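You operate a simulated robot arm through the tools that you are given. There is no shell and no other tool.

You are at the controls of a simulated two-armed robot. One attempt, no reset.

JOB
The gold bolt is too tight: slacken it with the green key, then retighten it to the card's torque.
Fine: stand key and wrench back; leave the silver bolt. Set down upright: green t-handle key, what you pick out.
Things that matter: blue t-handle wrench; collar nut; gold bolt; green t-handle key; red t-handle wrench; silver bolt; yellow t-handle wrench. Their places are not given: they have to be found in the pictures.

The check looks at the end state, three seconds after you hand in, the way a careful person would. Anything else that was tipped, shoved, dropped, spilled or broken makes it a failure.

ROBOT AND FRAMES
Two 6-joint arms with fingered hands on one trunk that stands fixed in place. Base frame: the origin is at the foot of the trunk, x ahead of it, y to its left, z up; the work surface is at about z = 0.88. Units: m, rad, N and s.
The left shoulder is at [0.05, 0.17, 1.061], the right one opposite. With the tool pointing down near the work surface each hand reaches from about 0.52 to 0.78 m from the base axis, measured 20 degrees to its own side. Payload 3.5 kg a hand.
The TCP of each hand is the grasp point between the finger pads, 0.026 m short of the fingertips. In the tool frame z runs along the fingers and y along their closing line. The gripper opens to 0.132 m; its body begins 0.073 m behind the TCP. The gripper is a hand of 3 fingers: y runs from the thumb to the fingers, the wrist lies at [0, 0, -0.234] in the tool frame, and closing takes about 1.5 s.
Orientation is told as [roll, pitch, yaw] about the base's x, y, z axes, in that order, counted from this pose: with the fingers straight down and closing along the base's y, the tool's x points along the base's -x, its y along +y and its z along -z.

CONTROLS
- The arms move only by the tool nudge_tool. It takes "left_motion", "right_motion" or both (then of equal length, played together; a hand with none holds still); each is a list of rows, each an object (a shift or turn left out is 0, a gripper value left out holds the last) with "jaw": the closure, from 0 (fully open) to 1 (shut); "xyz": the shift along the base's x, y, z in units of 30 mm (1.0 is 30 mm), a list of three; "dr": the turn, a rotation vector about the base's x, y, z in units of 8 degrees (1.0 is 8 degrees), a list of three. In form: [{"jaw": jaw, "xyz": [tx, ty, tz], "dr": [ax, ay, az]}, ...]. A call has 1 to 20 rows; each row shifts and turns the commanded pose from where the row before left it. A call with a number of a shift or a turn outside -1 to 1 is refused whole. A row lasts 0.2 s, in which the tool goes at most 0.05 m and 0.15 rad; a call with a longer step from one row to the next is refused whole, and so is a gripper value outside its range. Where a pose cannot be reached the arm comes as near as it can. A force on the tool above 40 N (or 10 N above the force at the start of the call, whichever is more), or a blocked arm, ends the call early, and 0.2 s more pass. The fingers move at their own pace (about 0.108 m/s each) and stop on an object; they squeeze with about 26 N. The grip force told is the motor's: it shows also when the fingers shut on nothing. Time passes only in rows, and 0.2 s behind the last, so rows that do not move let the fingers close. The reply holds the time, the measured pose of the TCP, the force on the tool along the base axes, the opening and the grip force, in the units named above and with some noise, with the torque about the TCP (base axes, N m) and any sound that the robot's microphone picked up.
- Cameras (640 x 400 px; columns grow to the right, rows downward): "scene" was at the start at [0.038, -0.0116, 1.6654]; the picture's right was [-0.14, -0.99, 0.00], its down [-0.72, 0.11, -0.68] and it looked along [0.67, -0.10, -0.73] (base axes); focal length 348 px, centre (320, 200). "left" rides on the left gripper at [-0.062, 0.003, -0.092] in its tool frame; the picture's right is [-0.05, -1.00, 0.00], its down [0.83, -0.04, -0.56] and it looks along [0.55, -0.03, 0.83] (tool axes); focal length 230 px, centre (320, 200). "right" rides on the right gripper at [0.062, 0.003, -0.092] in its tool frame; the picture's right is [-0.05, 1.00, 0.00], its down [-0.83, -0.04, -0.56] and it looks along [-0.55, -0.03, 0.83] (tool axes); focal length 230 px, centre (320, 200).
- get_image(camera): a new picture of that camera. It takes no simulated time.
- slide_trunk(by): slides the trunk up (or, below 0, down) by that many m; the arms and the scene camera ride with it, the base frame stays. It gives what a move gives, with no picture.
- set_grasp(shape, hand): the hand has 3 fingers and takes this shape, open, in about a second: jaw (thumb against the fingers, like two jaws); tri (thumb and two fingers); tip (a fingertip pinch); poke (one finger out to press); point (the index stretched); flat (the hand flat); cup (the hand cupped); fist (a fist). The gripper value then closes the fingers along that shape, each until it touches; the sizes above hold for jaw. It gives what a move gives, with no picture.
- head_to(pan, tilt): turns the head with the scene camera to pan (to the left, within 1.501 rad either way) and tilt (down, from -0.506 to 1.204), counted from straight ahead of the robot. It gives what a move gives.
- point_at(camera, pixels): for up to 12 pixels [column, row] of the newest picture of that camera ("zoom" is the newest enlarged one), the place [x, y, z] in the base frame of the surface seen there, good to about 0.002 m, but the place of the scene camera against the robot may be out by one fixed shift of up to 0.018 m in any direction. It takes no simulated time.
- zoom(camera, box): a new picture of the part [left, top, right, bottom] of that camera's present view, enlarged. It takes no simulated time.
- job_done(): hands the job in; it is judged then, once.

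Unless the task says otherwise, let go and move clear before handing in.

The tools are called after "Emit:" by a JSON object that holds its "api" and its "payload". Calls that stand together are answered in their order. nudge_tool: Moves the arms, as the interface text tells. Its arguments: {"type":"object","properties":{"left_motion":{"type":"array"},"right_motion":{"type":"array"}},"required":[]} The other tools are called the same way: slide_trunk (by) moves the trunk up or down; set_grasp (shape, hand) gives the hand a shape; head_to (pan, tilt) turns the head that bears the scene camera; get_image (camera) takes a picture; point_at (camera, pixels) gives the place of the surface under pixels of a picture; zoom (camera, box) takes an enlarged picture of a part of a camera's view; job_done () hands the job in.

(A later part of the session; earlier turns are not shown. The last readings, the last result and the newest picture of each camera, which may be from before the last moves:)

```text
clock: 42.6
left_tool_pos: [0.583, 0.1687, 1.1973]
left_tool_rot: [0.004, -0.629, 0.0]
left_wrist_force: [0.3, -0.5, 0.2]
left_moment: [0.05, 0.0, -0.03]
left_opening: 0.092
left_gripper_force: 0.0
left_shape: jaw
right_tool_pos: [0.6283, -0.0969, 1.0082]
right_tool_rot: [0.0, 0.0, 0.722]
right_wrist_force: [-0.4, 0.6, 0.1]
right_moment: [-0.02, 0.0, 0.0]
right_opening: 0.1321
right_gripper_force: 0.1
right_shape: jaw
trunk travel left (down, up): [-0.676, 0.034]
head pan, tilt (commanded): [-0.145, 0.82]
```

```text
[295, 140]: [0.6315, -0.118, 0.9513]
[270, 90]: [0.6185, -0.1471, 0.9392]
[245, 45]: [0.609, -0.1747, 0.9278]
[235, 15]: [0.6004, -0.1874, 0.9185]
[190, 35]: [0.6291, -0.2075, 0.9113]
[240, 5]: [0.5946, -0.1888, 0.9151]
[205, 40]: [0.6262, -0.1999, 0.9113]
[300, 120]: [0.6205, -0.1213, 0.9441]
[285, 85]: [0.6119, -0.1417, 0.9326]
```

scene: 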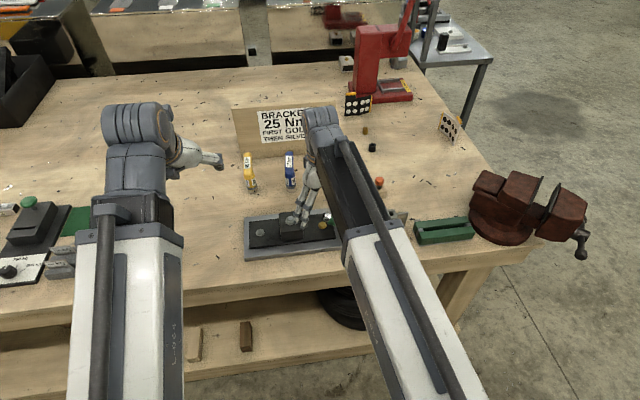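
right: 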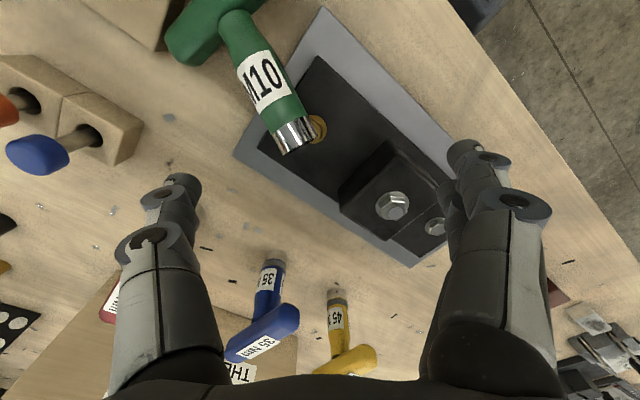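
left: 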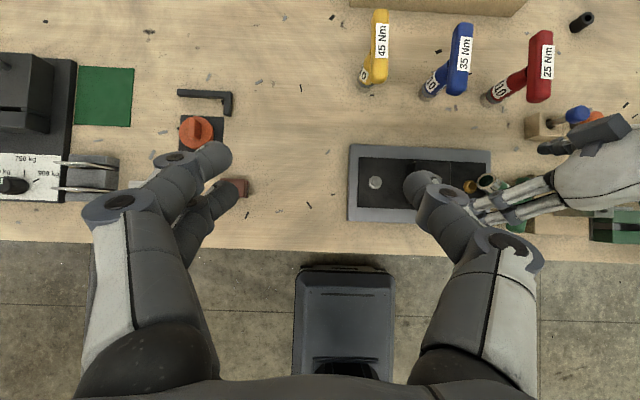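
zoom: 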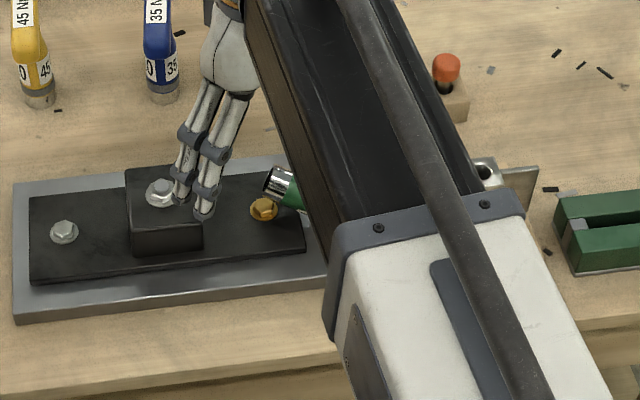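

The key lies across the plate edge: socket end up at about (0.63,-0.12,0.95), handle on the table near (0.61,-0.20,0.91). I'll raise the right hand straight up to look at it.

Emit:
{"api": "nudge_tool", "payload": {"right_motion": [{"xyz": [0, 0, 0.8]}, {"xyz": [0, 0, 0.9]}, {"xyz": [-0.5, -0.3, 0.9], "dr": [0, 0, -0.8]}, {"xyz": [-0.8, -0.6, 0.8], "dr": [0, 0, -0.8]}, {"xyz": [-0.8, -0.6, 0.8], "dr": [0, 0, -0.8]}, {"xyz": [-0.8, -0.6, 0], "dr": [0, 0, -0.8]}, {"xyz": [0, 0, 0], "dr": [0, 0, -0.8]}, {"dr": [0, 0, -0.8]}, {}]}}

Emit:
{"api": "get_image", "payload": {"camera": "right"}}

Emit:
{"api": "get_image", "payload": {"camera": "scene"}}

Emit:
{"api": "get_image", "payload": {"camera": "left"}}

```text
clock: 44.6
left_tool_pos: [0.5828, 0.1686, 1.1981]
left_tool_rot: [0.003, -0.629, -0.003]
left_wrist_force: [0.1, -0.2, 0.4]
left_moment: [-0.02, -0.01, 0.02]
left_opening: 0.0917
left_gripper_force: 0.1
left_shape: jaw
right_tool_pos: [0.5412, -0.1607, 1.1334]
right_tool_rot: [0.0, -0.001, 0.052]
right_wrist_force: [-0.2, -0.5, 0.1]
right_moment: [-0.03, -0.02, -0.03]
right_opening: 0.1317
right_gripper_force: 0.0
right_shape: jaw
trunk travel left (down, up): [-0.676, 0.034]
head pan, tilt (commanded): [-0.145, 0.82]
```

```text
taken
```

right: 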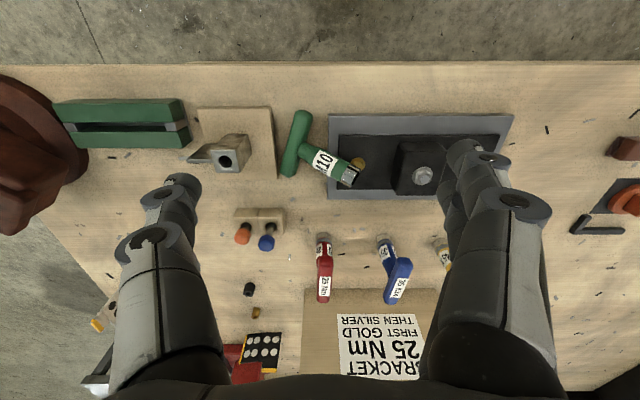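

```text
taken
```

scene: 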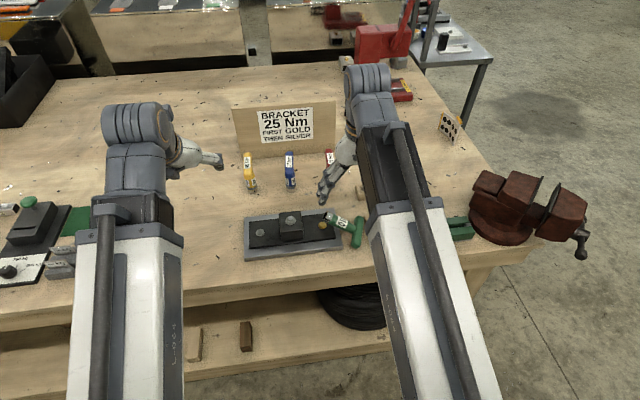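

```text
taken
```

left: 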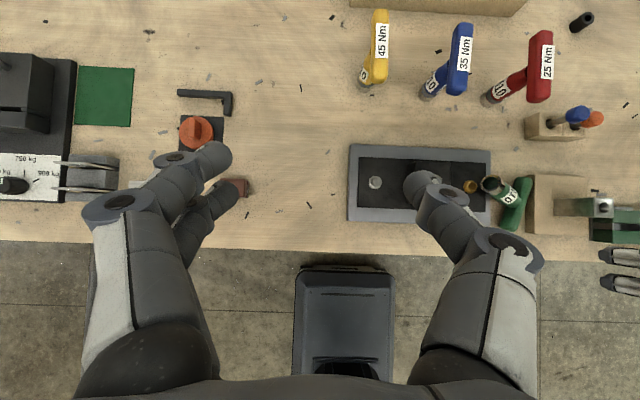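

Both wrist cameras see the fallen key: bar at (297,145) in the right image, socket at (348,178). Left image even shows the socket mouth at (490,185). Zooming in.

Emit:
{"api": "zoom", "payload": {"camera": "right", "box": [260, 95, 388, 205]}}

Emit:
{"api": "zoom", "payload": {"camera": "left", "box": [460, 160, 556, 240]}}

Emit:
{"api": "point_at", "payload": {"camera": "left", "pixels": [[490, 183], [508, 197], [516, 205], [521, 182], [510, 225], [517, 195], [470, 187], [500, 190]]}}

Emit:
{"api": "point_at", "payload": {"camera": "right", "pixels": [[302, 115], [298, 130], [295, 148], [289, 168], [310, 157], [322, 163], [335, 168], [348, 178], [345, 165], [270, 170], [330, 190]]}}

```text
3.64 times, centred on (324, 150) of right
```

zoom: 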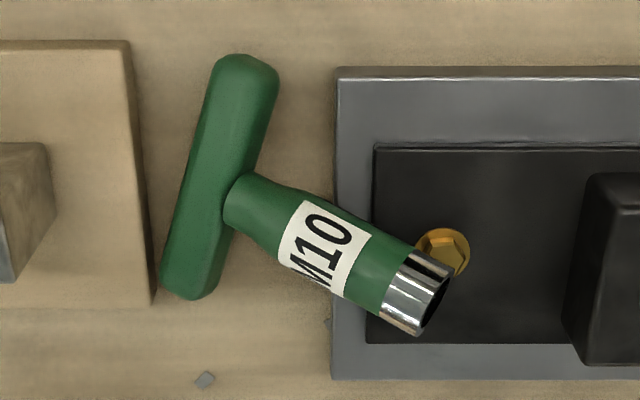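

```text
5.00 times, centred on (508, 200) of left
```

zoom: 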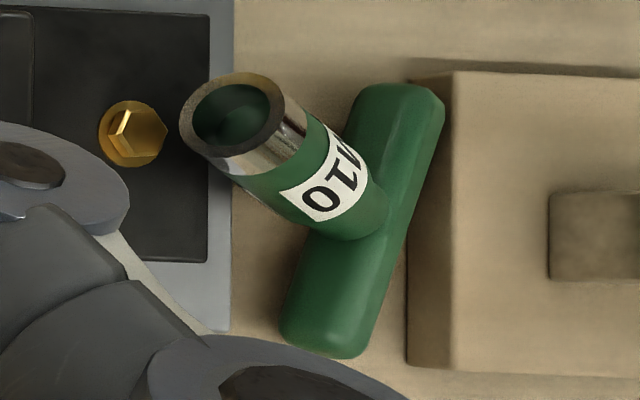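

```text
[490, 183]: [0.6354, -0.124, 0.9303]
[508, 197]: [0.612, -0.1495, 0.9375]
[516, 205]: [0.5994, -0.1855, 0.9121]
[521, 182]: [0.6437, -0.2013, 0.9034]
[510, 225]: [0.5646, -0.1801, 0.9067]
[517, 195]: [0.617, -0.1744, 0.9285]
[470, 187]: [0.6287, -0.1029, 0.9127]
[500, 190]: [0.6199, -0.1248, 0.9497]
```

```text
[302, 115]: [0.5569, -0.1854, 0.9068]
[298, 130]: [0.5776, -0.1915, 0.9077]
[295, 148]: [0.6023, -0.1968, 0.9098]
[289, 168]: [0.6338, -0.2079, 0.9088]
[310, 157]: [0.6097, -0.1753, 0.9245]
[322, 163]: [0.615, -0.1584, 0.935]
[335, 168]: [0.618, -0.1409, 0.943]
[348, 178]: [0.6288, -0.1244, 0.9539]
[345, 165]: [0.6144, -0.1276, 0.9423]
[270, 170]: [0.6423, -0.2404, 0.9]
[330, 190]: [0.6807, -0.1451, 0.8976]
```

The socket mouth is round inside. Before lifting, I'll check whether the wooden board next to the bar was shoved, comparing its corner with my first picture (0.659, -0.228).

Emit:
{"api": "point_at", "payload": {"camera": "right", "pixels": [[276, 176], [277, 178], [270, 112], [262, 176], [226, 160], [240, 150], [274, 145], [288, 176], [286, 172], [342, 150], [337, 119]]}}

Emit:
{"api": "zoom", "payload": {"camera": "right", "box": [180, 95, 300, 195]}}

```text
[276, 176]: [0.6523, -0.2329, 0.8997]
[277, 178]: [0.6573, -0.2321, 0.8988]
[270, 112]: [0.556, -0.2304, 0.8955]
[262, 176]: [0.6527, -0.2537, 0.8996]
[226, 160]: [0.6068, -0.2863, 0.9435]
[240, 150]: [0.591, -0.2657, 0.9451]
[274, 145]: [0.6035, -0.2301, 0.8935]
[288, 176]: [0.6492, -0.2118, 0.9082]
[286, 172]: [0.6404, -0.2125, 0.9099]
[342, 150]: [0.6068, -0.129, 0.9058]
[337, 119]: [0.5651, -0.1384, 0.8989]
```

```text
4.00 times, centred on (240, 145) of right
```

zoom: 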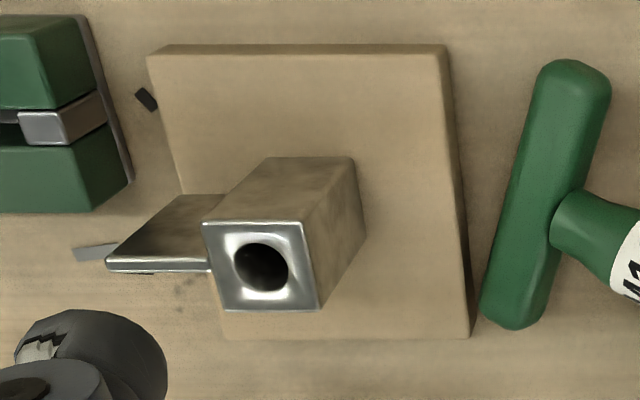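

The bar lies on the table at centre (0.600,-0.198), yaw about -16°, with a 1 cm gap to the board, which hasn't moved noticeably. I'll pinch the bar by its two ends with the right hand (yaw +74°) so the key can swing down upright when lifted; first I hover above it.

Emit:
{"api": "nudge_tool", "payload": {"right_motion": [{"xyz": [0.197, -0.123, -0.2], "dr": [0, 0, 0.89]}, {"xyz": [0.197, -0.123, -0.2], "dr": [0, 0, 0.89]}, {"xyz": [0.197, -0.123, -0.2], "dr": [0, 0, 0.89]}, {"xyz": [0.197, -0.123, -0.2], "dr": [0, 0, 0.89]}, {"xyz": [0.197, -0.123, -0.2], "dr": [0, 0, 0.89]}, {"xyz": [0.197, -0.123, -0.2], "dr": [0, 0, 0.89]}, {"xyz": [0.197, -0.123, -0.2], "dr": [0, 0, 0.89]}, {"xyz": [0.197, -0.123, -0.2], "dr": [0, 0, 0.89]}, {"xyz": [0.197, -0.123, -0.2], "dr": [0, 0, 0.89]}, {"xyz": [0.197, -0.123, -0.2], "dr": [0, 0, 0.89]}, {}]}}

Emit:
{"api": "get_image", "payload": {"camera": "right"}}

```text
clock: 47.0
left_tool_pos: [0.5831, 0.1686, 1.1964]
left_tool_rot: [0.002, -0.63, -0.001]
left_wrist_force: [0.0, 0.2, 0.7]
left_moment: [-0.01, 0.02, -0.03]
left_opening: 0.0921
left_gripper_force: 0.2
left_shape: jaw
right_tool_pos: [0.6006, -0.1978, 1.0737]
right_tool_rot: [0.001, -0.001, 1.295]
right_wrist_force: [-0.1, 0.3, -0.1]
right_moment: [-0.01, -0.02, -0.01]
right_opening: 0.1321
right_gripper_force: 0.1
right_shape: jaw
trunk travel left (down, up): [-0.676, 0.034]
head pan, tilt (commanded): [-0.145, 0.82]
```

```text
taken
```

right: 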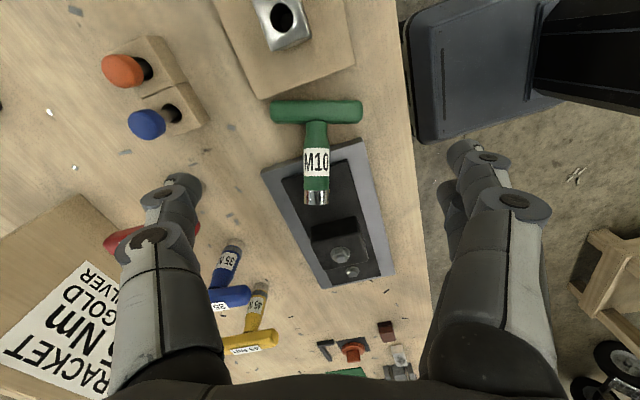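

The bar now lies horizontally across the view (272–362, row 112). Measuring its line once more.

Emit:
{"api": "point_at", "payload": {"camera": "right", "pixels": [[276, 112], [290, 112], [305, 112], [330, 112], [345, 111], [358, 111], [317, 125], [317, 198], [300, 95], [345, 93]]}}

Emit:
{"api": "zoom", "payload": {"camera": "right", "box": [256, 80, 384, 220]}}

```text
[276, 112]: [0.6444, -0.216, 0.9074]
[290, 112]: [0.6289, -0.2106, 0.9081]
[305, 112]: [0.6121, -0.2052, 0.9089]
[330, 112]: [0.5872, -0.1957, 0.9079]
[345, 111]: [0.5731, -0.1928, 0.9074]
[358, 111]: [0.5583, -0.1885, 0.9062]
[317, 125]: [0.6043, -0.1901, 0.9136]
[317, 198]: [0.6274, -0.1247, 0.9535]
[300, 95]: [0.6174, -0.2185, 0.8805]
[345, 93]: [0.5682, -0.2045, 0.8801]
```

```text
2.86 times, centred on (320, 150) of right
```

zoom: 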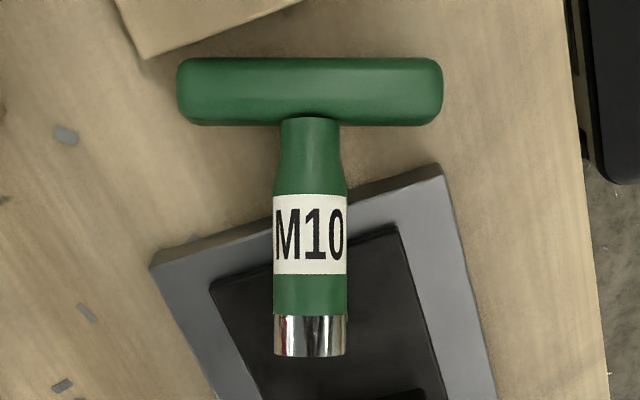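

Bar centre (0.601,-0.201), hand nearly aligned. I'll correct 3 mm and 2°, and descend to just above the final height.

Emit:
{"api": "nudge_tool", "payload": {"right_motion": [{"xyz": [0.02, -0.11, -0.7], "dr": [0, 0, -0.2]}, {"xyz": [0, 0, -0.7]}, {"xyz": [0, 0, -0.7]}, {"xyz": [0, 0, -0.7]}, {"xyz": [0, 0, -0.7]}, {"xyz": [0, 0, -0.7]}, {"xyz": [0, 0, -0.5]}, {}]}}

Emit:
{"api": "get_image", "payload": {"camera": "right"}}

```text
clock: 48.8
left_tool_pos: [0.5828, 0.1695, 1.1963]
left_tool_rot: [0.003, -0.63, -0.002]
left_wrist_force: [0.4, 0.0, 0.2]
left_moment: [-0.01, 0.0, 0.0]
left_opening: 0.092
left_gripper_force: 0.1
left_shape: jaw
right_tool_pos: [0.6006, -0.1994, 0.9331]
right_tool_rot: [0.0, 0.002, 1.267]
right_wrist_force: [-0.6, -0.2, -0.6]
right_moment: [-0.02, 0.0, 0.02]
right_opening: 0.1319
right_gripper_force: 0.0
right_shape: jaw
trunk travel left (down, up): [-0.676, 0.034]
head pan, tilt (commanded): [-0.145, 0.82]
```

```text
taken
```

right: 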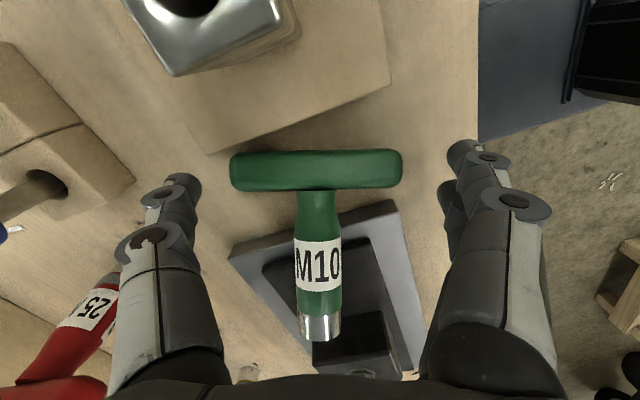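

The bar is centred between thumb (≈195) and fingers (≈450). I'll lower 20 mm more and check force.

Emit:
{"api": "nudge_tool", "payload": {"right_motion": [{"xyz": [0, 0, -0.25]}, {"xyz": [0, 0, -0.25]}, {"xyz": [0, 0, -0.2]}, {}]}}

Emit:
{"api": "get_image", "payload": {"camera": "right"}}

```text
clock: 49.8
left_tool_pos: [0.5832, 0.1683, 1.1964]
left_tool_rot: [0.004, -0.63, -0.002]
left_wrist_force: [0.3, -0.7, 0.4]
left_moment: [0.01, 0.0, -0.04]
left_opening: 0.0921
left_gripper_force: 0.1
left_shape: jaw
right_tool_pos: [0.5995, -0.2014, 0.9129]
right_tool_rot: [0.0, 0.001, 1.266]
right_wrist_force: [-0.3, 0.0, -0.4]
right_moment: [0.0, -0.01, 0.04]
right_opening: 0.1319
right_gripper_force: 0.1
right_shape: jaw
trunk travel left (down, up): [-0.676, 0.034]
head pan, tilt (commanded): [-0.145, 0.82]
```

```text
taken
```

right: 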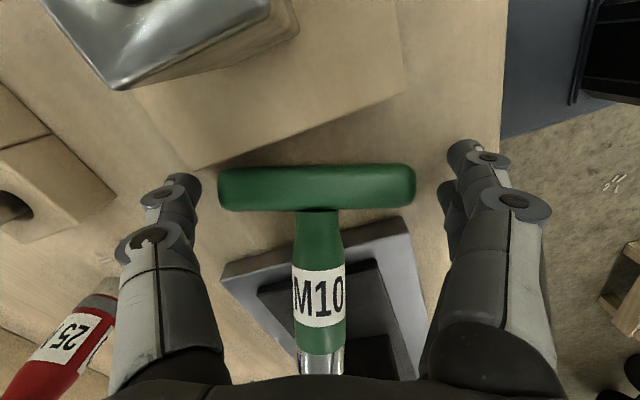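

Bar sits evenly between them. I'll shift 3 mm and close gently onto the two ends.

Emit:
{"api": "nudge_tool", "payload": {"right_motion": [{"xyz": [-0.03, -0.09, 0]}, {"jaw": 0.1}, {"jaw": 0.15}, {"jaw": 0.2}, {"jaw": 0.2}, {}]}}

Emit:
{"api": "get_image", "payload": {"camera": "right"}}

```text
clock: 51.2
left_tool_pos: [0.5834, 0.1685, 1.1966]
left_tool_rot: [0.004, -0.631, -0.002]
left_wrist_force: [-0.4, -0.1, 0.5]
left_moment: [-0.03, -0.02, 0.01]
left_opening: 0.0923
left_gripper_force: 0.1
left_shape: jaw
right_tool_pos: [0.6004, -0.2029, 0.9126]
right_tool_rot: [0.0, 0.0, 1.268]
right_wrist_force: [0.4, 0.0, 1.0]
right_moment: [-0.02, -0.02, 0.1]
right_opening: 0.106
right_gripper_force: 0.0
right_shape: jaw
trunk travel left (down, up): [-0.676, 0.034]
head pan, tilt (commanded): [-0.145, 0.82]
```

```text
taken
```

right: 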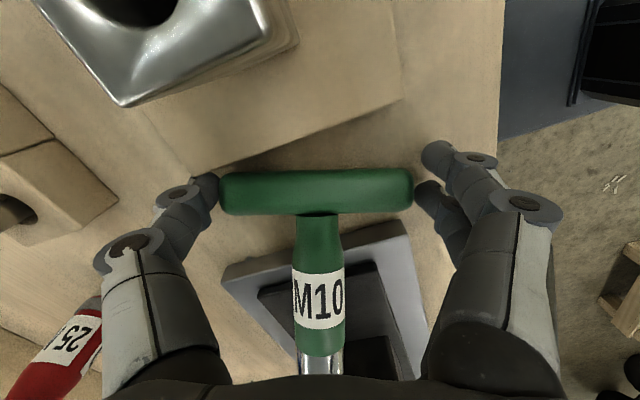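

The thumb touches the left end, fingers bracket the right end. Closing fully now.

Emit:
{"api": "nudge_tool", "payload": {"right_motion": [{"jaw": 0.24}, {"jaw": 0.28}, {"jaw": 0.35}, {"jaw": 0.5}, {"jaw": 1.0}, {"jaw": 1.0}, {}]}}

Emit:
{"api": "get_image", "payload": {"camera": "right"}}

```text
clock: 52.8
left_tool_pos: [0.5823, 0.1688, 1.1973]
left_tool_rot: [0.003, -0.631, -0.001]
left_wrist_force: [0.2, 0.0, 0.8]
left_moment: [-0.01, -0.02, 0.02]
left_opening: 0.0921
left_gripper_force: 0.1
left_shape: jaw
right_tool_pos: [0.5989, -0.2035, 0.9128]
right_tool_rot: [-0.002, 0.0, 1.268]
right_wrist_force: [0.5, -0.7, -0.5]
right_moment: [0.02, -0.02, -0.03]
right_opening: 0.0961
right_gripper_force: 25.8
right_shape: jaw
trunk travel left (down, up): [-0.676, 0.034]
head pan, tilt (commanded): [-0.145, 0.82]
```

```text
taken
```

right: 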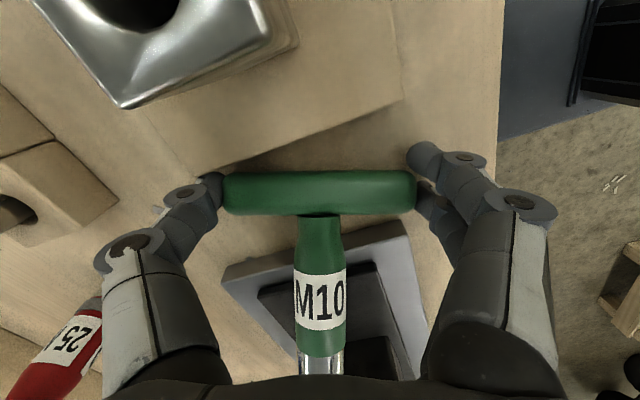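

Gripped on the ends (25.8 N, opening 96 mm). I'll lift slowly 30 mm and watch how the key swings.

Emit:
{"api": "nudge_tool", "payload": {"right_motion": [{"xyz": [0, 0, 0.3]}, {"xyz": [0, 0, 0.35]}, {"xyz": [0, 0, 0.35]}, {}]}}

Emit:
{"api": "get_image", "payload": {"camera": "right"}}

Emit:
{"api": "zoom", "payload": {"camera": "left", "box": [440, 130, 600, 260]}}

```text
clock: 53.8
left_tool_pos: [0.5822, 0.1684, 1.1959]
left_tool_rot: [0.002, -0.63, -0.002]
left_wrist_force: [-0.2, 0.2, 0.3]
left_moment: [0.01, 0.01, -0.02]
left_opening: 0.0921
left_gripper_force: 0.1
left_shape: jaw
right_tool_pos: [0.599, -0.2065, 0.9414]
right_tool_rot: [-0.001, -0.002, 1.266]
right_wrist_force: [-0.7, 0.2, -2.7]
right_moment: [-0.07, 0.04, 0.03]
right_opening: 0.0873
right_gripper_force: 25.4
right_shape: jaw
trunk travel left (down, up): [-0.676, 0.034]
head pan, tilt (commanded): [-0.145, 0.82]
```

```text
taken
```

right: 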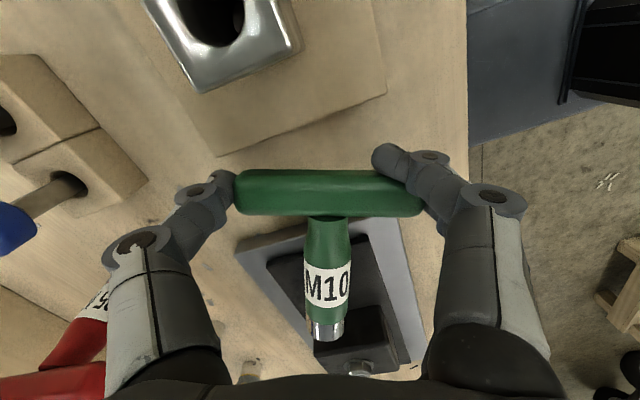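

```text
3.08 times, centred on (520, 195) of left
```

zoom: 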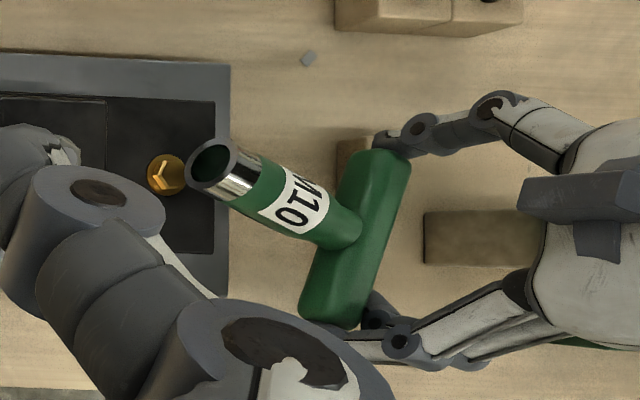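

The key is off the table. I'll lift further and see whether it swings down.

Emit:
{"api": "nudge_tool", "payload": {"right_motion": [{"xyz": [0, 0, 0.6]}, {"xyz": [0, 0, 0.8]}, {"xyz": [0, 0, 0.8]}, {"xyz": [0, 0, 0.6]}, {}, {}]}}

Emit:
{"api": "get_image", "payload": {"camera": "right"}}

Emit:
{"api": "get_image", "payload": {"camera": "left"}}

Emit:
{"api": "zoom", "payload": {"camera": "scene", "box": [270, 140, 430, 260]}}

```text
clock: 55.2
left_tool_pos: [0.5831, 0.1688, 1.1948]
left_tool_rot: [0.003, -0.63, -0.001]
left_wrist_force: [-0.4, -1.0, -0.4]
left_moment: [-0.03, 0.0, 0.0]
left_opening: 0.092
left_gripper_force: 0.0
left_shape: jaw
right_tool_pos: [0.6012, -0.2041, 1.0281]
right_tool_rot: [0.001, 0.001, 1.267]
right_wrist_force: [0.2, 0.5, -2.1]
right_moment: [-0.11, 0.05, 0.0]
right_opening: 0.0871
right_gripper_force: 25.3
right_shape: jaw
trunk travel left (down, up): [-0.676, 0.034]
head pan, tilt (commanded): [-0.145, 0.82]
```

```text
taken
```

right: 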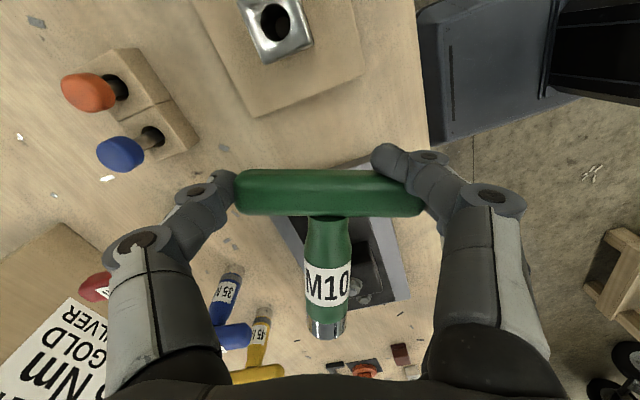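

```text
taken
```

left: 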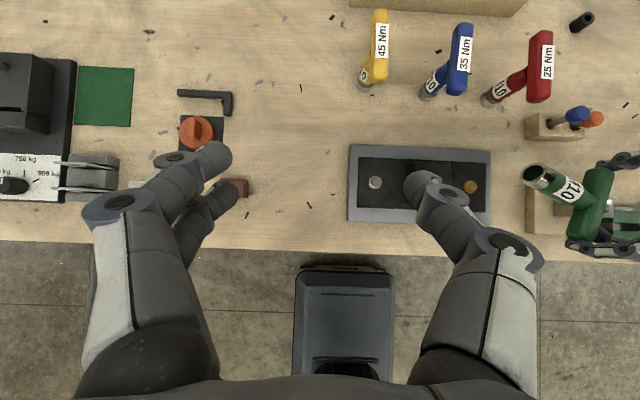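

```text
3.33 times, centred on (350, 200) of scene
```

zoom: 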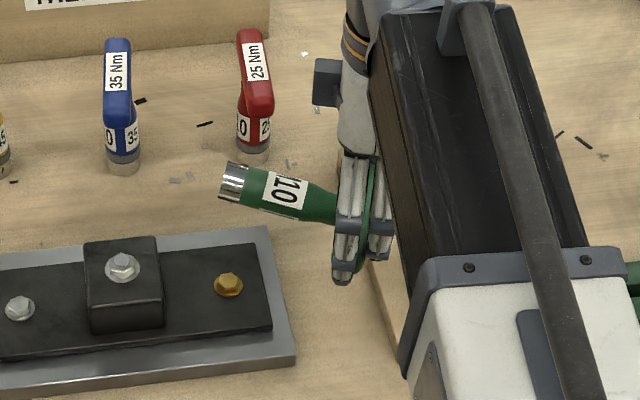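

The pinch holds the key stiffly, body about level pointing toward +y. My plan: hold it with the right hand higher and nearer the middle, and use the closed left fingers as a stick to push the socket end down until the key hangs upright. First measure the body's slope.

Emit:
{"api": "point_at", "payload": {"camera": "right", "pixels": [[326, 230], [326, 255], [326, 285], [326, 320], [326, 330], [280, 190], [380, 195], [330, 190]]}}

Emit:
{"api": "nudge_tool", "payload": {"left_motion": [{"jaw": 1.0, "dr": [0, 0.75, 0], "xyz": [0, 0, 0]}, {"dr": [0, 0.75, 0]}, {"dr": [0, 0.75, 0]}, {"dr": [0, 0.75, 0]}, {"dr": [0, 0.75, 0]}, {"dr": [0, 0.75, 0]}, {}, {}], "right_motion": [{"xyz": [0, 0.2, 0.4]}, {"xyz": [0, 0.2, 0.4]}, {"xyz": [0, 0.2, 0.4]}, {"xyz": [0, 0.2, 0.4]}, {"xyz": [0, 0.2, 0.4]}, {"xyz": [0, 0.2, 0.4]}, {"xyz": [0, 0.2, 0.4]}, {}]}}

Emit:
{"api": "get_image", "payload": {"camera": "left"}}

Emit:
{"api": "get_image", "payload": {"camera": "right"}}

Emit:
{"api": "get_image", "payload": {"camera": "scene"}}

```text
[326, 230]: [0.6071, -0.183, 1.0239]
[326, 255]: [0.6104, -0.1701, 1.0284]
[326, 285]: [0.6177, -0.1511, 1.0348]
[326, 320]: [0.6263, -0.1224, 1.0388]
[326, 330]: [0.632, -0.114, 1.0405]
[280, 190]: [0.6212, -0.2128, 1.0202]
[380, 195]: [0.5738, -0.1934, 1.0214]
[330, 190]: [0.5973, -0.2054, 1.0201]
```

```text
clock: 57.0
left_tool_pos: [0.5815, 0.1695, 1.1958]
left_tool_rot: [0.0, 0.0, -0.001]
left_wrist_force: [1.1, 0.3, 0.5]
left_moment: [0.02, 0.01, -0.01]
left_opening: 0.0
left_gripper_force: 25.9
left_shape: jaw
right_tool_pos: [0.6015, -0.1624, 1.112]
right_tool_rot: [0.0, 0.002, 1.268]
right_wrist_force: [-0.1, -0.4, -3.0]
right_moment: [-0.09, 0.01, -0.01]
right_opening: 0.0872
right_gripper_force: 26.5
right_shape: jaw
trunk travel left (down, up): [-0.676, 0.034]
head pan, tilt (commanded): [-0.145, 0.82]
```

```text
taken
```

left: 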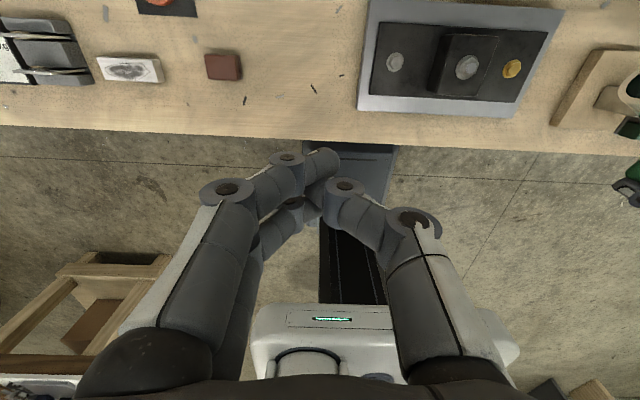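

```text
taken
```

right: 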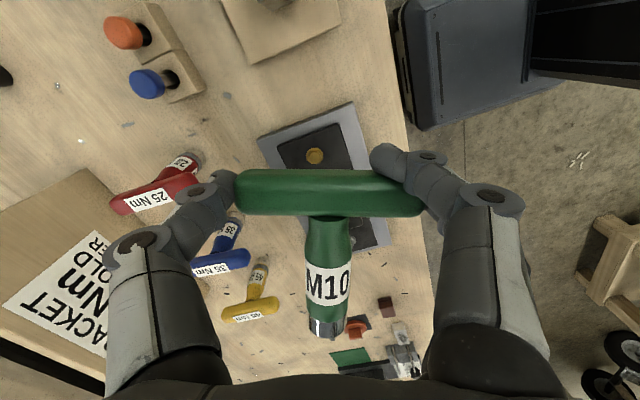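

```text
taken
```

scene: 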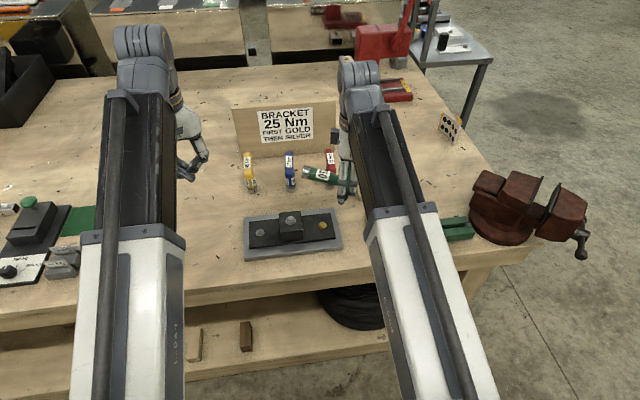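

The body slopes about +10° (socket end slightly high), tip near (0.633,-0.067,1.11). I'll bring the closed left fingers, rolled 50° to point toward -y, above the socket end.

Emit:
{"api": "nudge_tool", "payload": {"left_motion": [{"xyz": [0.2, -0.7, 0], "dr": [-0.78, 0, 0]}, {"xyz": [0.2, -0.8, 0], "dr": [-0.78, 0, 0]}, {"xyz": [0.2, -0.8, 0], "dr": [-0.78, 0, 0]}, {"xyz": [0.2, -0.8, 0], "dr": [-0.78, 0, 0]}, {"xyz": [0.2, -0.8, 0], "dr": [-0.78, 0, 0]}, {"xyz": [0.2, -0.8, 0], "dr": [-0.78, 0, 0]}, {"xyz": [0.2, -0.8, 0], "dr": [-0.78, 0, 0]}, {"xyz": [0.2, -0.8, 0], "dr": [-0.78, 0, 0]}, {}]}}

Emit:
{"api": "get_image", "payload": {"camera": "right"}}

Emit:
{"api": "get_image", "payload": {"camera": "left"}}

Emit:
{"api": "get_image", "payload": {"camera": "scene"}}

```text
clock: 59.0
left_tool_pos: [0.6318, -0.0212, 1.1983]
left_tool_rot: [-0.871, -0.002, -0.001]
left_wrist_force: [0.0, 0.2, 0.0]
left_moment: [0.02, 0.01, -0.03]
left_opening: 0.0
left_gripper_force: 25.9
left_shape: jaw
right_tool_pos: [0.601, -0.1617, 1.111]
right_tool_rot: [0.0, 0.0, 1.269]
right_wrist_force: [0.5, -0.2, -2.9]
right_moment: [-0.08, 0.05, 0.0]
right_opening: 0.0868
right_gripper_force: 25.9
right_shape: jaw
trunk travel left (down, up): [-0.676, 0.034]
head pan, tilt (commanded): [-0.145, 0.82]
```

```text
taken
```

right: 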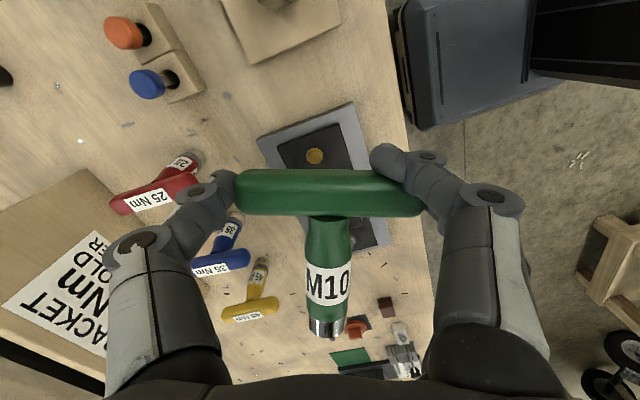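

```text
taken
```

left: 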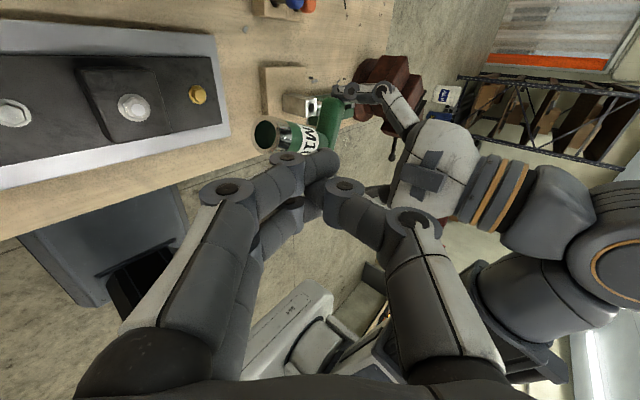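

```text
taken
```

scene: 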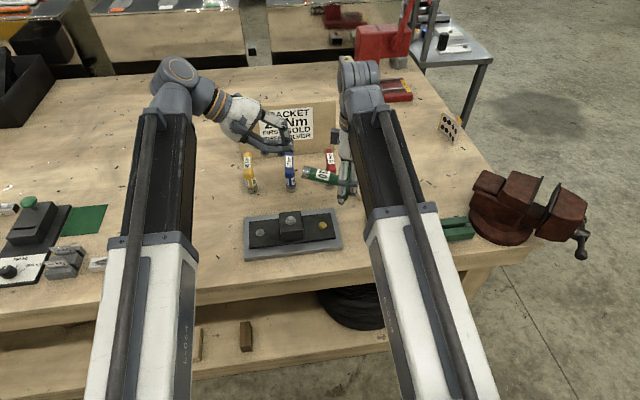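

The left finger tips (≈320,165 in the left view) are above and beside the socket. I'll move them just above the body, then press down in an arc, a bit at a time.

Emit:
{"api": "nudge_tool", "payload": {"left_motion": [{"xyz": [-0.11, -0.75, -0.5]}, {"xyz": [-0.11, -0.75, -0.6]}, {"xyz": [0, 0, -0.5]}, {"xyz": [0, 0.05, -0.5]}, {}]}}

Emit:
{"api": "get_image", "payload": {"camera": "right"}}

Emit:
{"api": "get_image", "payload": {"camera": "left"}}

```text
clock: 60.2
left_tool_pos: [0.6233, -0.0614, 1.1346]
left_tool_rot: [-0.869, 0.0, 0.0]
left_wrist_force: [-0.1, 0.2, -0.3]
left_moment: [0.03, -0.04, 0.02]
left_opening: 0.0
left_gripper_force: 25.9
left_shape: jaw
right_tool_pos: [0.6021, -0.1624, 1.1104]
right_tool_rot: [0.0, 0.0, 1.266]
right_wrist_force: [0.2, 0.2, -2.3]
right_moment: [-0.15, 0.01, 0.01]
right_opening: 0.0863
right_gripper_force: 26.1
right_shape: jaw
trunk travel left (down, up): [-0.676, 0.034]
head pan, tilt (commanded): [-0.145, 0.82]
```

```text
taken
```

right: 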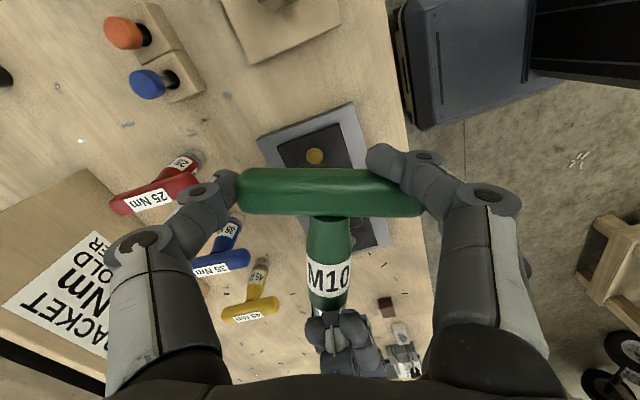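

```text
taken
```

left: 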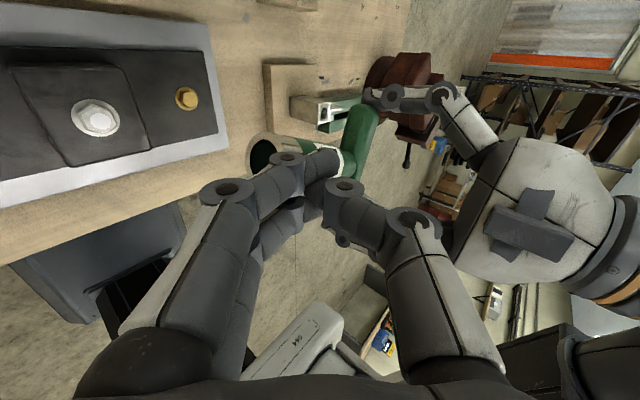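

The left finger tips now press on the socket end (right moment rose slightly). Continue pressing down in small steps.

Emit:
{"api": "nudge_tool", "payload": {"left_motion": [{"xyz": [0, 0, -0.4]}, {"xyz": [0, 0, -0.4]}, {"xyz": [0, 0, -0.4]}, {}]}}

Emit:
{"api": "get_image", "payload": {"camera": "right"}}

Emit:
{"api": "get_image", "payload": {"camera": "left"}}

```text
clock: 61.2
left_tool_pos: [0.623, -0.0628, 1.0973]
left_tool_rot: [-0.869, -0.002, 0.0]
left_wrist_force: [-1.6, -0.4, 1.0]
left_moment: [-0.07, -0.02, -0.02]
left_opening: 0.0
left_gripper_force: 26.3
left_shape: jaw
right_tool_pos: [0.6008, -0.1621, 1.1099]
right_tool_rot: [-0.001, -0.001, 1.266]
right_wrist_force: [0.6, -0.4, -4.5]
right_moment: [-0.18, 0.06, -0.03]
right_opening: 0.0855
right_gripper_force: 25.5
right_shape: jaw
trunk travel left (down, up): [-0.676, 0.034]
head pan, tilt (commanded): [-0.145, 0.82]
```

```text
taken
```

right: 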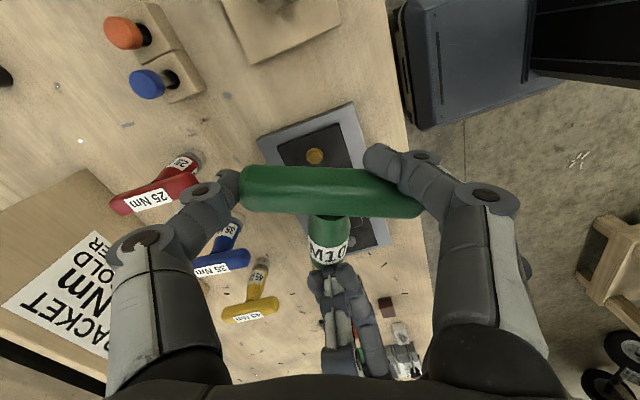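

```text
taken
```

left: 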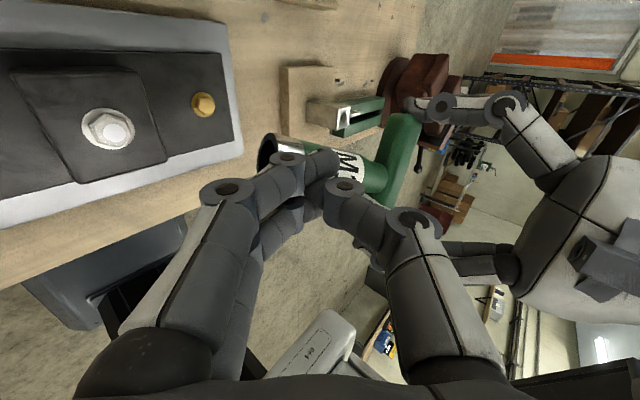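

It pivots easily (only ~1–2 N). Continue along the arc.

Emit:
{"api": "nudge_tool", "payload": {"left_motion": [{"xyz": [0, 0, -0.4]}, {"xyz": [0, -0.1, -0.4]}, {"xyz": [-0.03, -0.25, -0.4]}, {"xyz": [-0.03, -0.3, -0.4]}, {}]}}

Emit:
{"api": "get_image", "payload": {"camera": "right"}}

Emit:
{"api": "get_image", "payload": {"camera": "left"}}

```text
clock: 62.4
left_tool_pos: [0.6229, -0.0828, 1.0505]
left_tool_rot: [-0.869, -0.002, 0.001]
left_wrist_force: [0.8, 3.0, 0.9]
left_moment: [0.0, 0.02, -0.02]
left_opening: 0.0
left_gripper_force: 26.3
left_shape: jaw
right_tool_pos: [0.6017, -0.1625, 1.111]
right_tool_rot: [-0.001, -0.001, 1.266]
right_wrist_force: [-0.2, -4.0, -5.0]
right_moment: [-0.38, 0.03, -0.07]
right_opening: 0.0861
right_gripper_force: 26.1
right_shape: jaw
trunk travel left (down, up): [-0.676, 0.034]
head pan, tilt (commanded): [-0.145, 0.82]
```

```text
taken
```

right: 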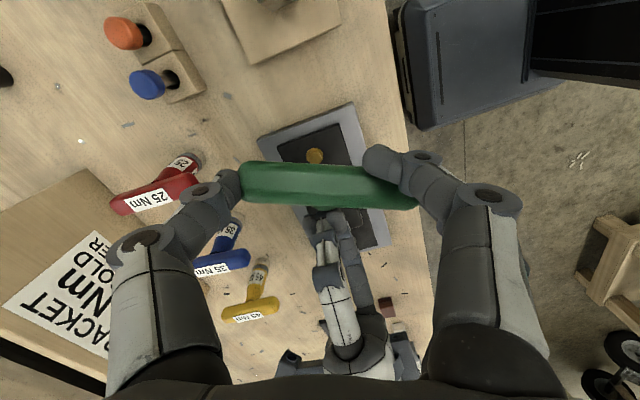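

```text
taken
```

left: 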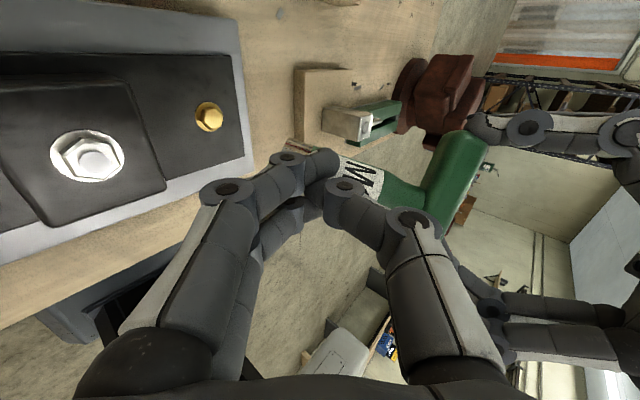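

The body is now mostly below the bar. I'll continue sweeping toward -y to bring it vertical.

Emit:
{"api": "nudge_tool", "payload": {"left_motion": [{"xyz": [-0.1, -0.3, -0.25]}, {"xyz": [-0.1, -0.35, -0.2]}, {"xyz": [-0.1, -0.3, -0.1]}, {}]}}

Emit:
{"api": "get_image", "payload": {"camera": "right"}}

Emit:
{"api": "get_image", "payload": {"camera": "left"}}

Emit:
{"api": "zoom", "payload": {"camera": "scene", "box": [250, 110, 410, 230]}}

```text
clock: 63.4
left_tool_pos: [0.6131, -0.1113, 1.0352]
left_tool_rot: [-0.87, 0.0, 0.0]
left_wrist_force: [-0.4, 0.8, -0.1]
left_moment: [-0.03, 0.03, -0.02]
left_opening: 0.0002
left_gripper_force: 25.9
left_shape: jaw
right_tool_pos: [0.6006, -0.1618, 1.1111]
right_tool_rot: [0.0, 0.0, 1.268]
right_wrist_force: [0.4, 0.5, -0.8]
right_moment: [0.01, 0.01, 0.0]
right_opening: 0.0694
right_gripper_force: 25.9
right_shape: jaw
trunk travel left (down, up): [-0.676, 0.034]
head pan, tilt (commanded): [-0.145, 0.82]
```

```text
taken
```

right: 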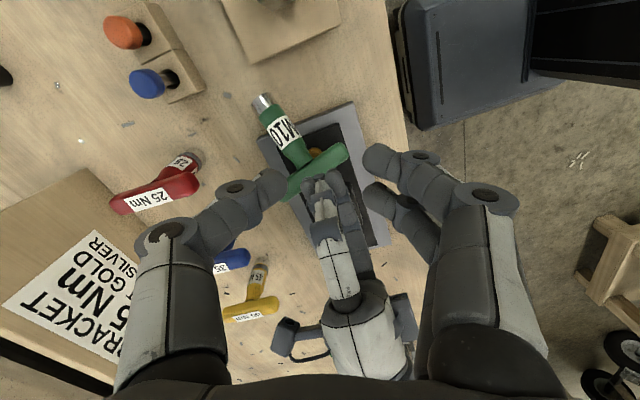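

```text
taken
```

left: 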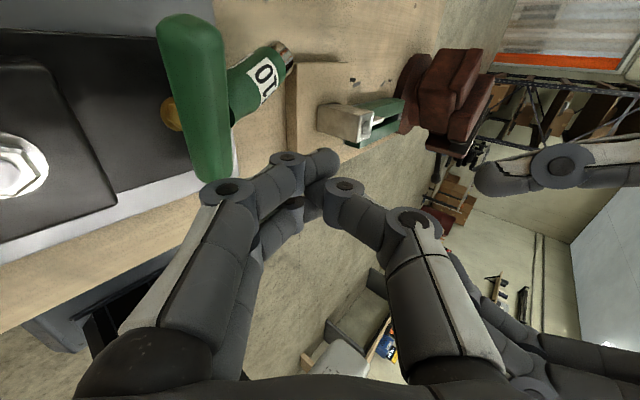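

```text
3.33 times, centred on (330, 170) of scene
```

zoom: 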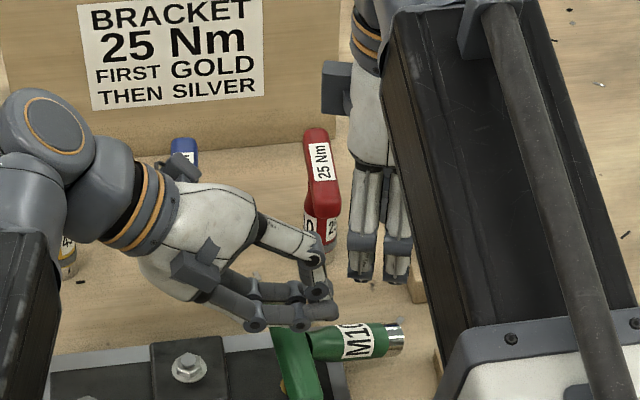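

The key slipped out of the pinch and dropped; it now lies with its bar by the gold bolt and socket toward -y. I'll withdraw the left hand, then look.

Emit:
{"api": "nudge_tool", "payload": {"left_motion": [{"xyz": [0, 0.5, 0.4]}, {"xyz": [0, 0.8, 0.5]}, {"xyz": [0, 0.8, 0.5]}, {"xyz": [0, 0.8, 0.5], "dr": [0.8, 0, 0]}, {"xyz": [0, 0.8, 0.5], "dr": [0.8, 0, 0]}, {"xyz": [-0.2, 0.8, 0.5], "dr": [0.8, 0, 0]}, {"xyz": [-0.2, 0.8, 0.5], "dr": [0.8, 0, 0]}, {"xyz": [-0.2, 0.8, 0.5], "dr": [0.8, 0, 0]}, {"xyz": [-0.2, 0.8, 0.3], "dr": [0.8, 0, 0]}, {"xyz": [-0.2, 0.8, 0], "dr": [0.8, 0, 0]}, {"xyz": [-0.2, 0.8, 0], "dr": [0.65, 0, 0]}, {}], "right_motion": [{"jaw": 0.3, "xyz": [0, 0, 0.3]}, {"xyz": [-0.2, -0.1, 0.3]}, {"xyz": [-0.3, -0.1, 0.3], "dr": [0, 0, -0.8]}, {"xyz": [-0.3, -0.1, 0.3], "dr": [0, 0, -0.8]}, {"xyz": [-0.3, -0.1, 0.2], "dr": [0, 0, -0.8]}, {"xyz": [-0.3, 0, 0.2], "dr": [0, 0, -0.8]}, {"xyz": [-0.3, 0, 0], "dr": [0, 0, -0.8]}, {"xyz": [-0.3, 0, 0], "dr": [0, 0, -0.8]}, {"xyz": [0, 0, 0], "dr": [0, 0, -0.8]}, {"xyz": [0, 0, 0], "dr": [0, 0, -0.8]}, {"xyz": [0, 0, 0], "dr": [0, 0, -0.8]}, {}]}}

Emit:
{"api": "get_image", "payload": {"camera": "right"}}

Emit:
{"api": "get_image", "payload": {"camera": "scene"}}

Emit:
{"api": "get_image", "payload": {"camera": "left"}}

```text
clock: 66.0
left_tool_pos: [0.5782, 0.1435, 1.1613]
left_tool_rot: [0.005, -0.003, -0.002]
left_wrist_force: [0.5, -0.4, 0.5]
left_moment: [0.0, 0.04, 0.0]
left_opening: 0.0003
left_gripper_force: 25.9
left_shape: jaw
right_tool_pos: [0.5404, -0.1728, 1.1583]
right_tool_rot: [-0.001, 0.0, 0.26]
right_wrist_force: [-0.1, 0.8, -0.2]
right_moment: [-0.02, -0.05, -0.01]
right_opening: 0.0922
right_gripper_force: 0.1
right_shape: jaw
trunk travel left (down, up): [-0.676, 0.034]
head pan, tilt (commanded): [-0.145, 0.82]
```

```text
taken
```

right: 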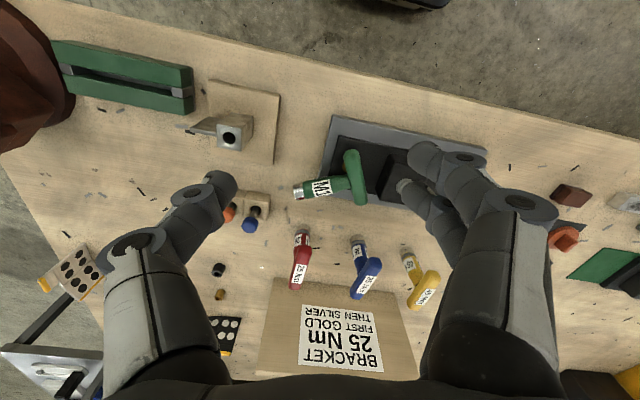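

```text
taken
```

scene: 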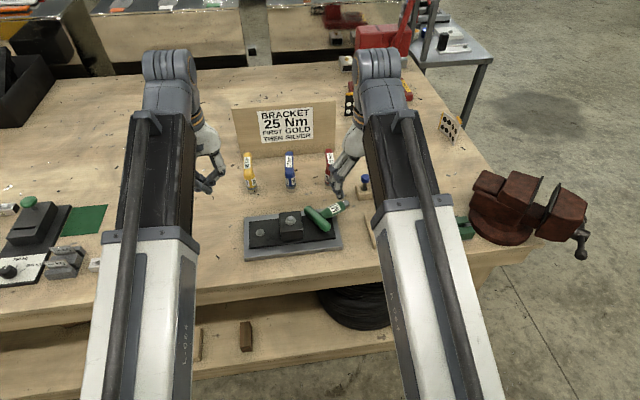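

```text
taken
```

left: 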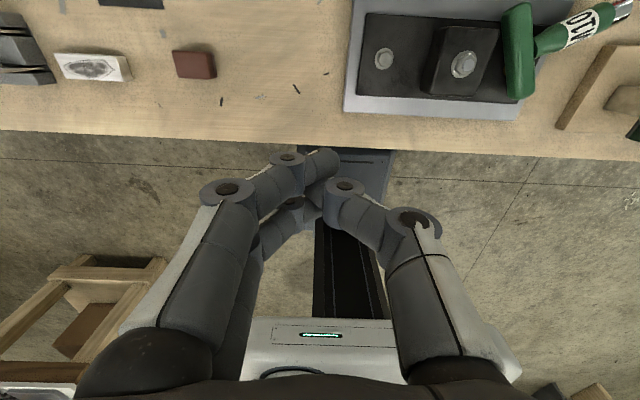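

The key now lies with its bar on the plate next to the block and its body toward -y. Zooming to measure.

Emit:
{"api": "zoom", "payload": {"camera": "right", "box": [280, 120, 408, 220]}}

Emit:
{"api": "point_at", "payload": {"camera": "right", "pixels": [[352, 155], [353, 165], [355, 180], [360, 198], [345, 182], [335, 184], [320, 188], [308, 190], [298, 192], [300, 186], [330, 200]]}}

Emit:
{"api": "zoom", "payload": {"camera": "scene", "box": [270, 180, 390, 260]}}

```text
4.00 times, centred on (344, 170) of right
```

zoom: 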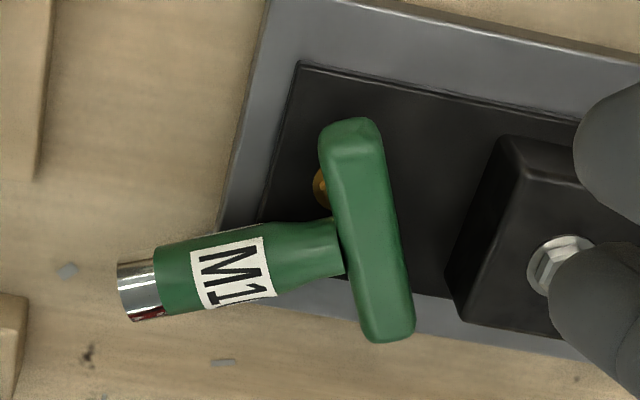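

```text
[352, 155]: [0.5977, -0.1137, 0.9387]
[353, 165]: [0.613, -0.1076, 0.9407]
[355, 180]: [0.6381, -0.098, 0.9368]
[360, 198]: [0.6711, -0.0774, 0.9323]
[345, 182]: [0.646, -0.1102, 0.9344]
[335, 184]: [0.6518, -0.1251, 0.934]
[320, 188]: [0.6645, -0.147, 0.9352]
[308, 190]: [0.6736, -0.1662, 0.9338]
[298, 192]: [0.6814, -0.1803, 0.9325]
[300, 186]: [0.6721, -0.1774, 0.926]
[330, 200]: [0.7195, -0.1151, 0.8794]
```

```text
5.00 times, centred on (330, 220) of scene
```

zoom: 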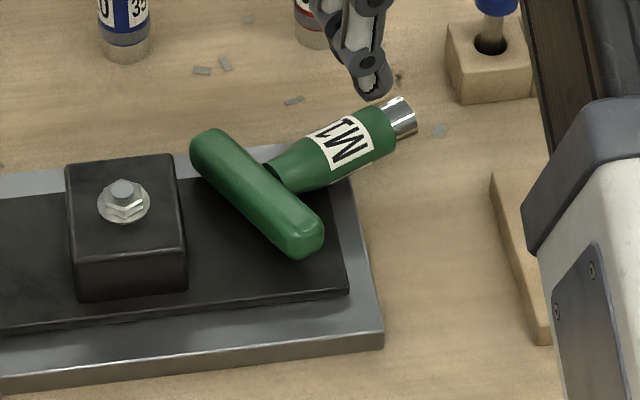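

The key lies nearly level: bar yaw about 26° resting on plate and gold head, body running toward (0.68,-0.18) and overhanging the plate edge. I'll take the body near its socket end from above with the right hand (yaw ≈117°), so I can then swing it upright in the air. First rotate and hover.

Emit:
{"api": "nudge_tool", "payload": {"right_motion": [{"jaw": 0.4, "xyz": [0.333, 0.033, -0.2], "dr": [0, 0, 0.977]}, {"xyz": [0.333, 0.033, -0.2], "dr": [0, 0, 0.977]}, {"xyz": [0.333, 0.033, -0.2], "dr": [0, 0, 0.977]}, {"xyz": [0.333, 0.033, -0.2], "dr": [0, 0, 0.977]}, {"xyz": [0.333, 0.033, -0.2], "dr": [0, 0, 0.977]}, {"xyz": [0.333, 0.033, -0.2], "dr": [0, 0, 0.977]}, {"xyz": [0.333, 0.033, -0.2], "dr": [0, 0, 0.977]}, {"xyz": [0.333, 0.033, -0.2], "dr": [0, 0, 0.977]}, {"xyz": [0.333, 0.033, -0.2], "dr": [0, 0, 0.977]}, {"xyz": [0.333, 0.033, -0.2], "dr": [0, 0, 0.977]}, {"xyz": [0.333, 0.033, -0.2], "dr": [0, 0, 0.977]}, {"xyz": [0.333, 0.033, -0.2], "dr": [0, 0, 0.977]}, {"xyz": [0.333, 0.033, -0.2], "dr": [0, 0, 0.977]}, {}]}}

Emit:
{"api": "get_image", "payload": {"camera": "right"}}

```text
clock: 69.0
left_tool_pos: [0.578, 0.1436, 1.1609]
left_tool_rot: [0.003, -0.001, -0.003]
left_wrist_force: [0.6, 0.3, 0.5]
left_moment: [0.0, 0.0, 0.0]
left_opening: 0.0
left_gripper_force: 26.1
left_shape: jaw
right_tool_pos: [0.6336, -0.0329, 1.0912]
right_tool_rot: [-0.004, 0.014, 1.671]
right_wrist_force: [-0.2, -0.1, 0.0]
right_moment: [-0.02, -0.02, 0.02]
right_opening: 0.0797
right_gripper_force: 0.2
right_shape: jaw
right hand out of reach, approached as far as the arm can: row 9, 10, 11, 12, 13
trunk travel left (down, up): [-0.676, 0.034]
head pan, tilt (commanded): [-0.145, 0.82]
```

```text
taken
```

right: 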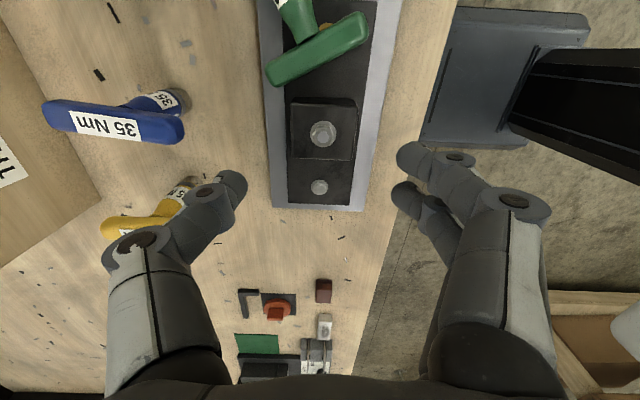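

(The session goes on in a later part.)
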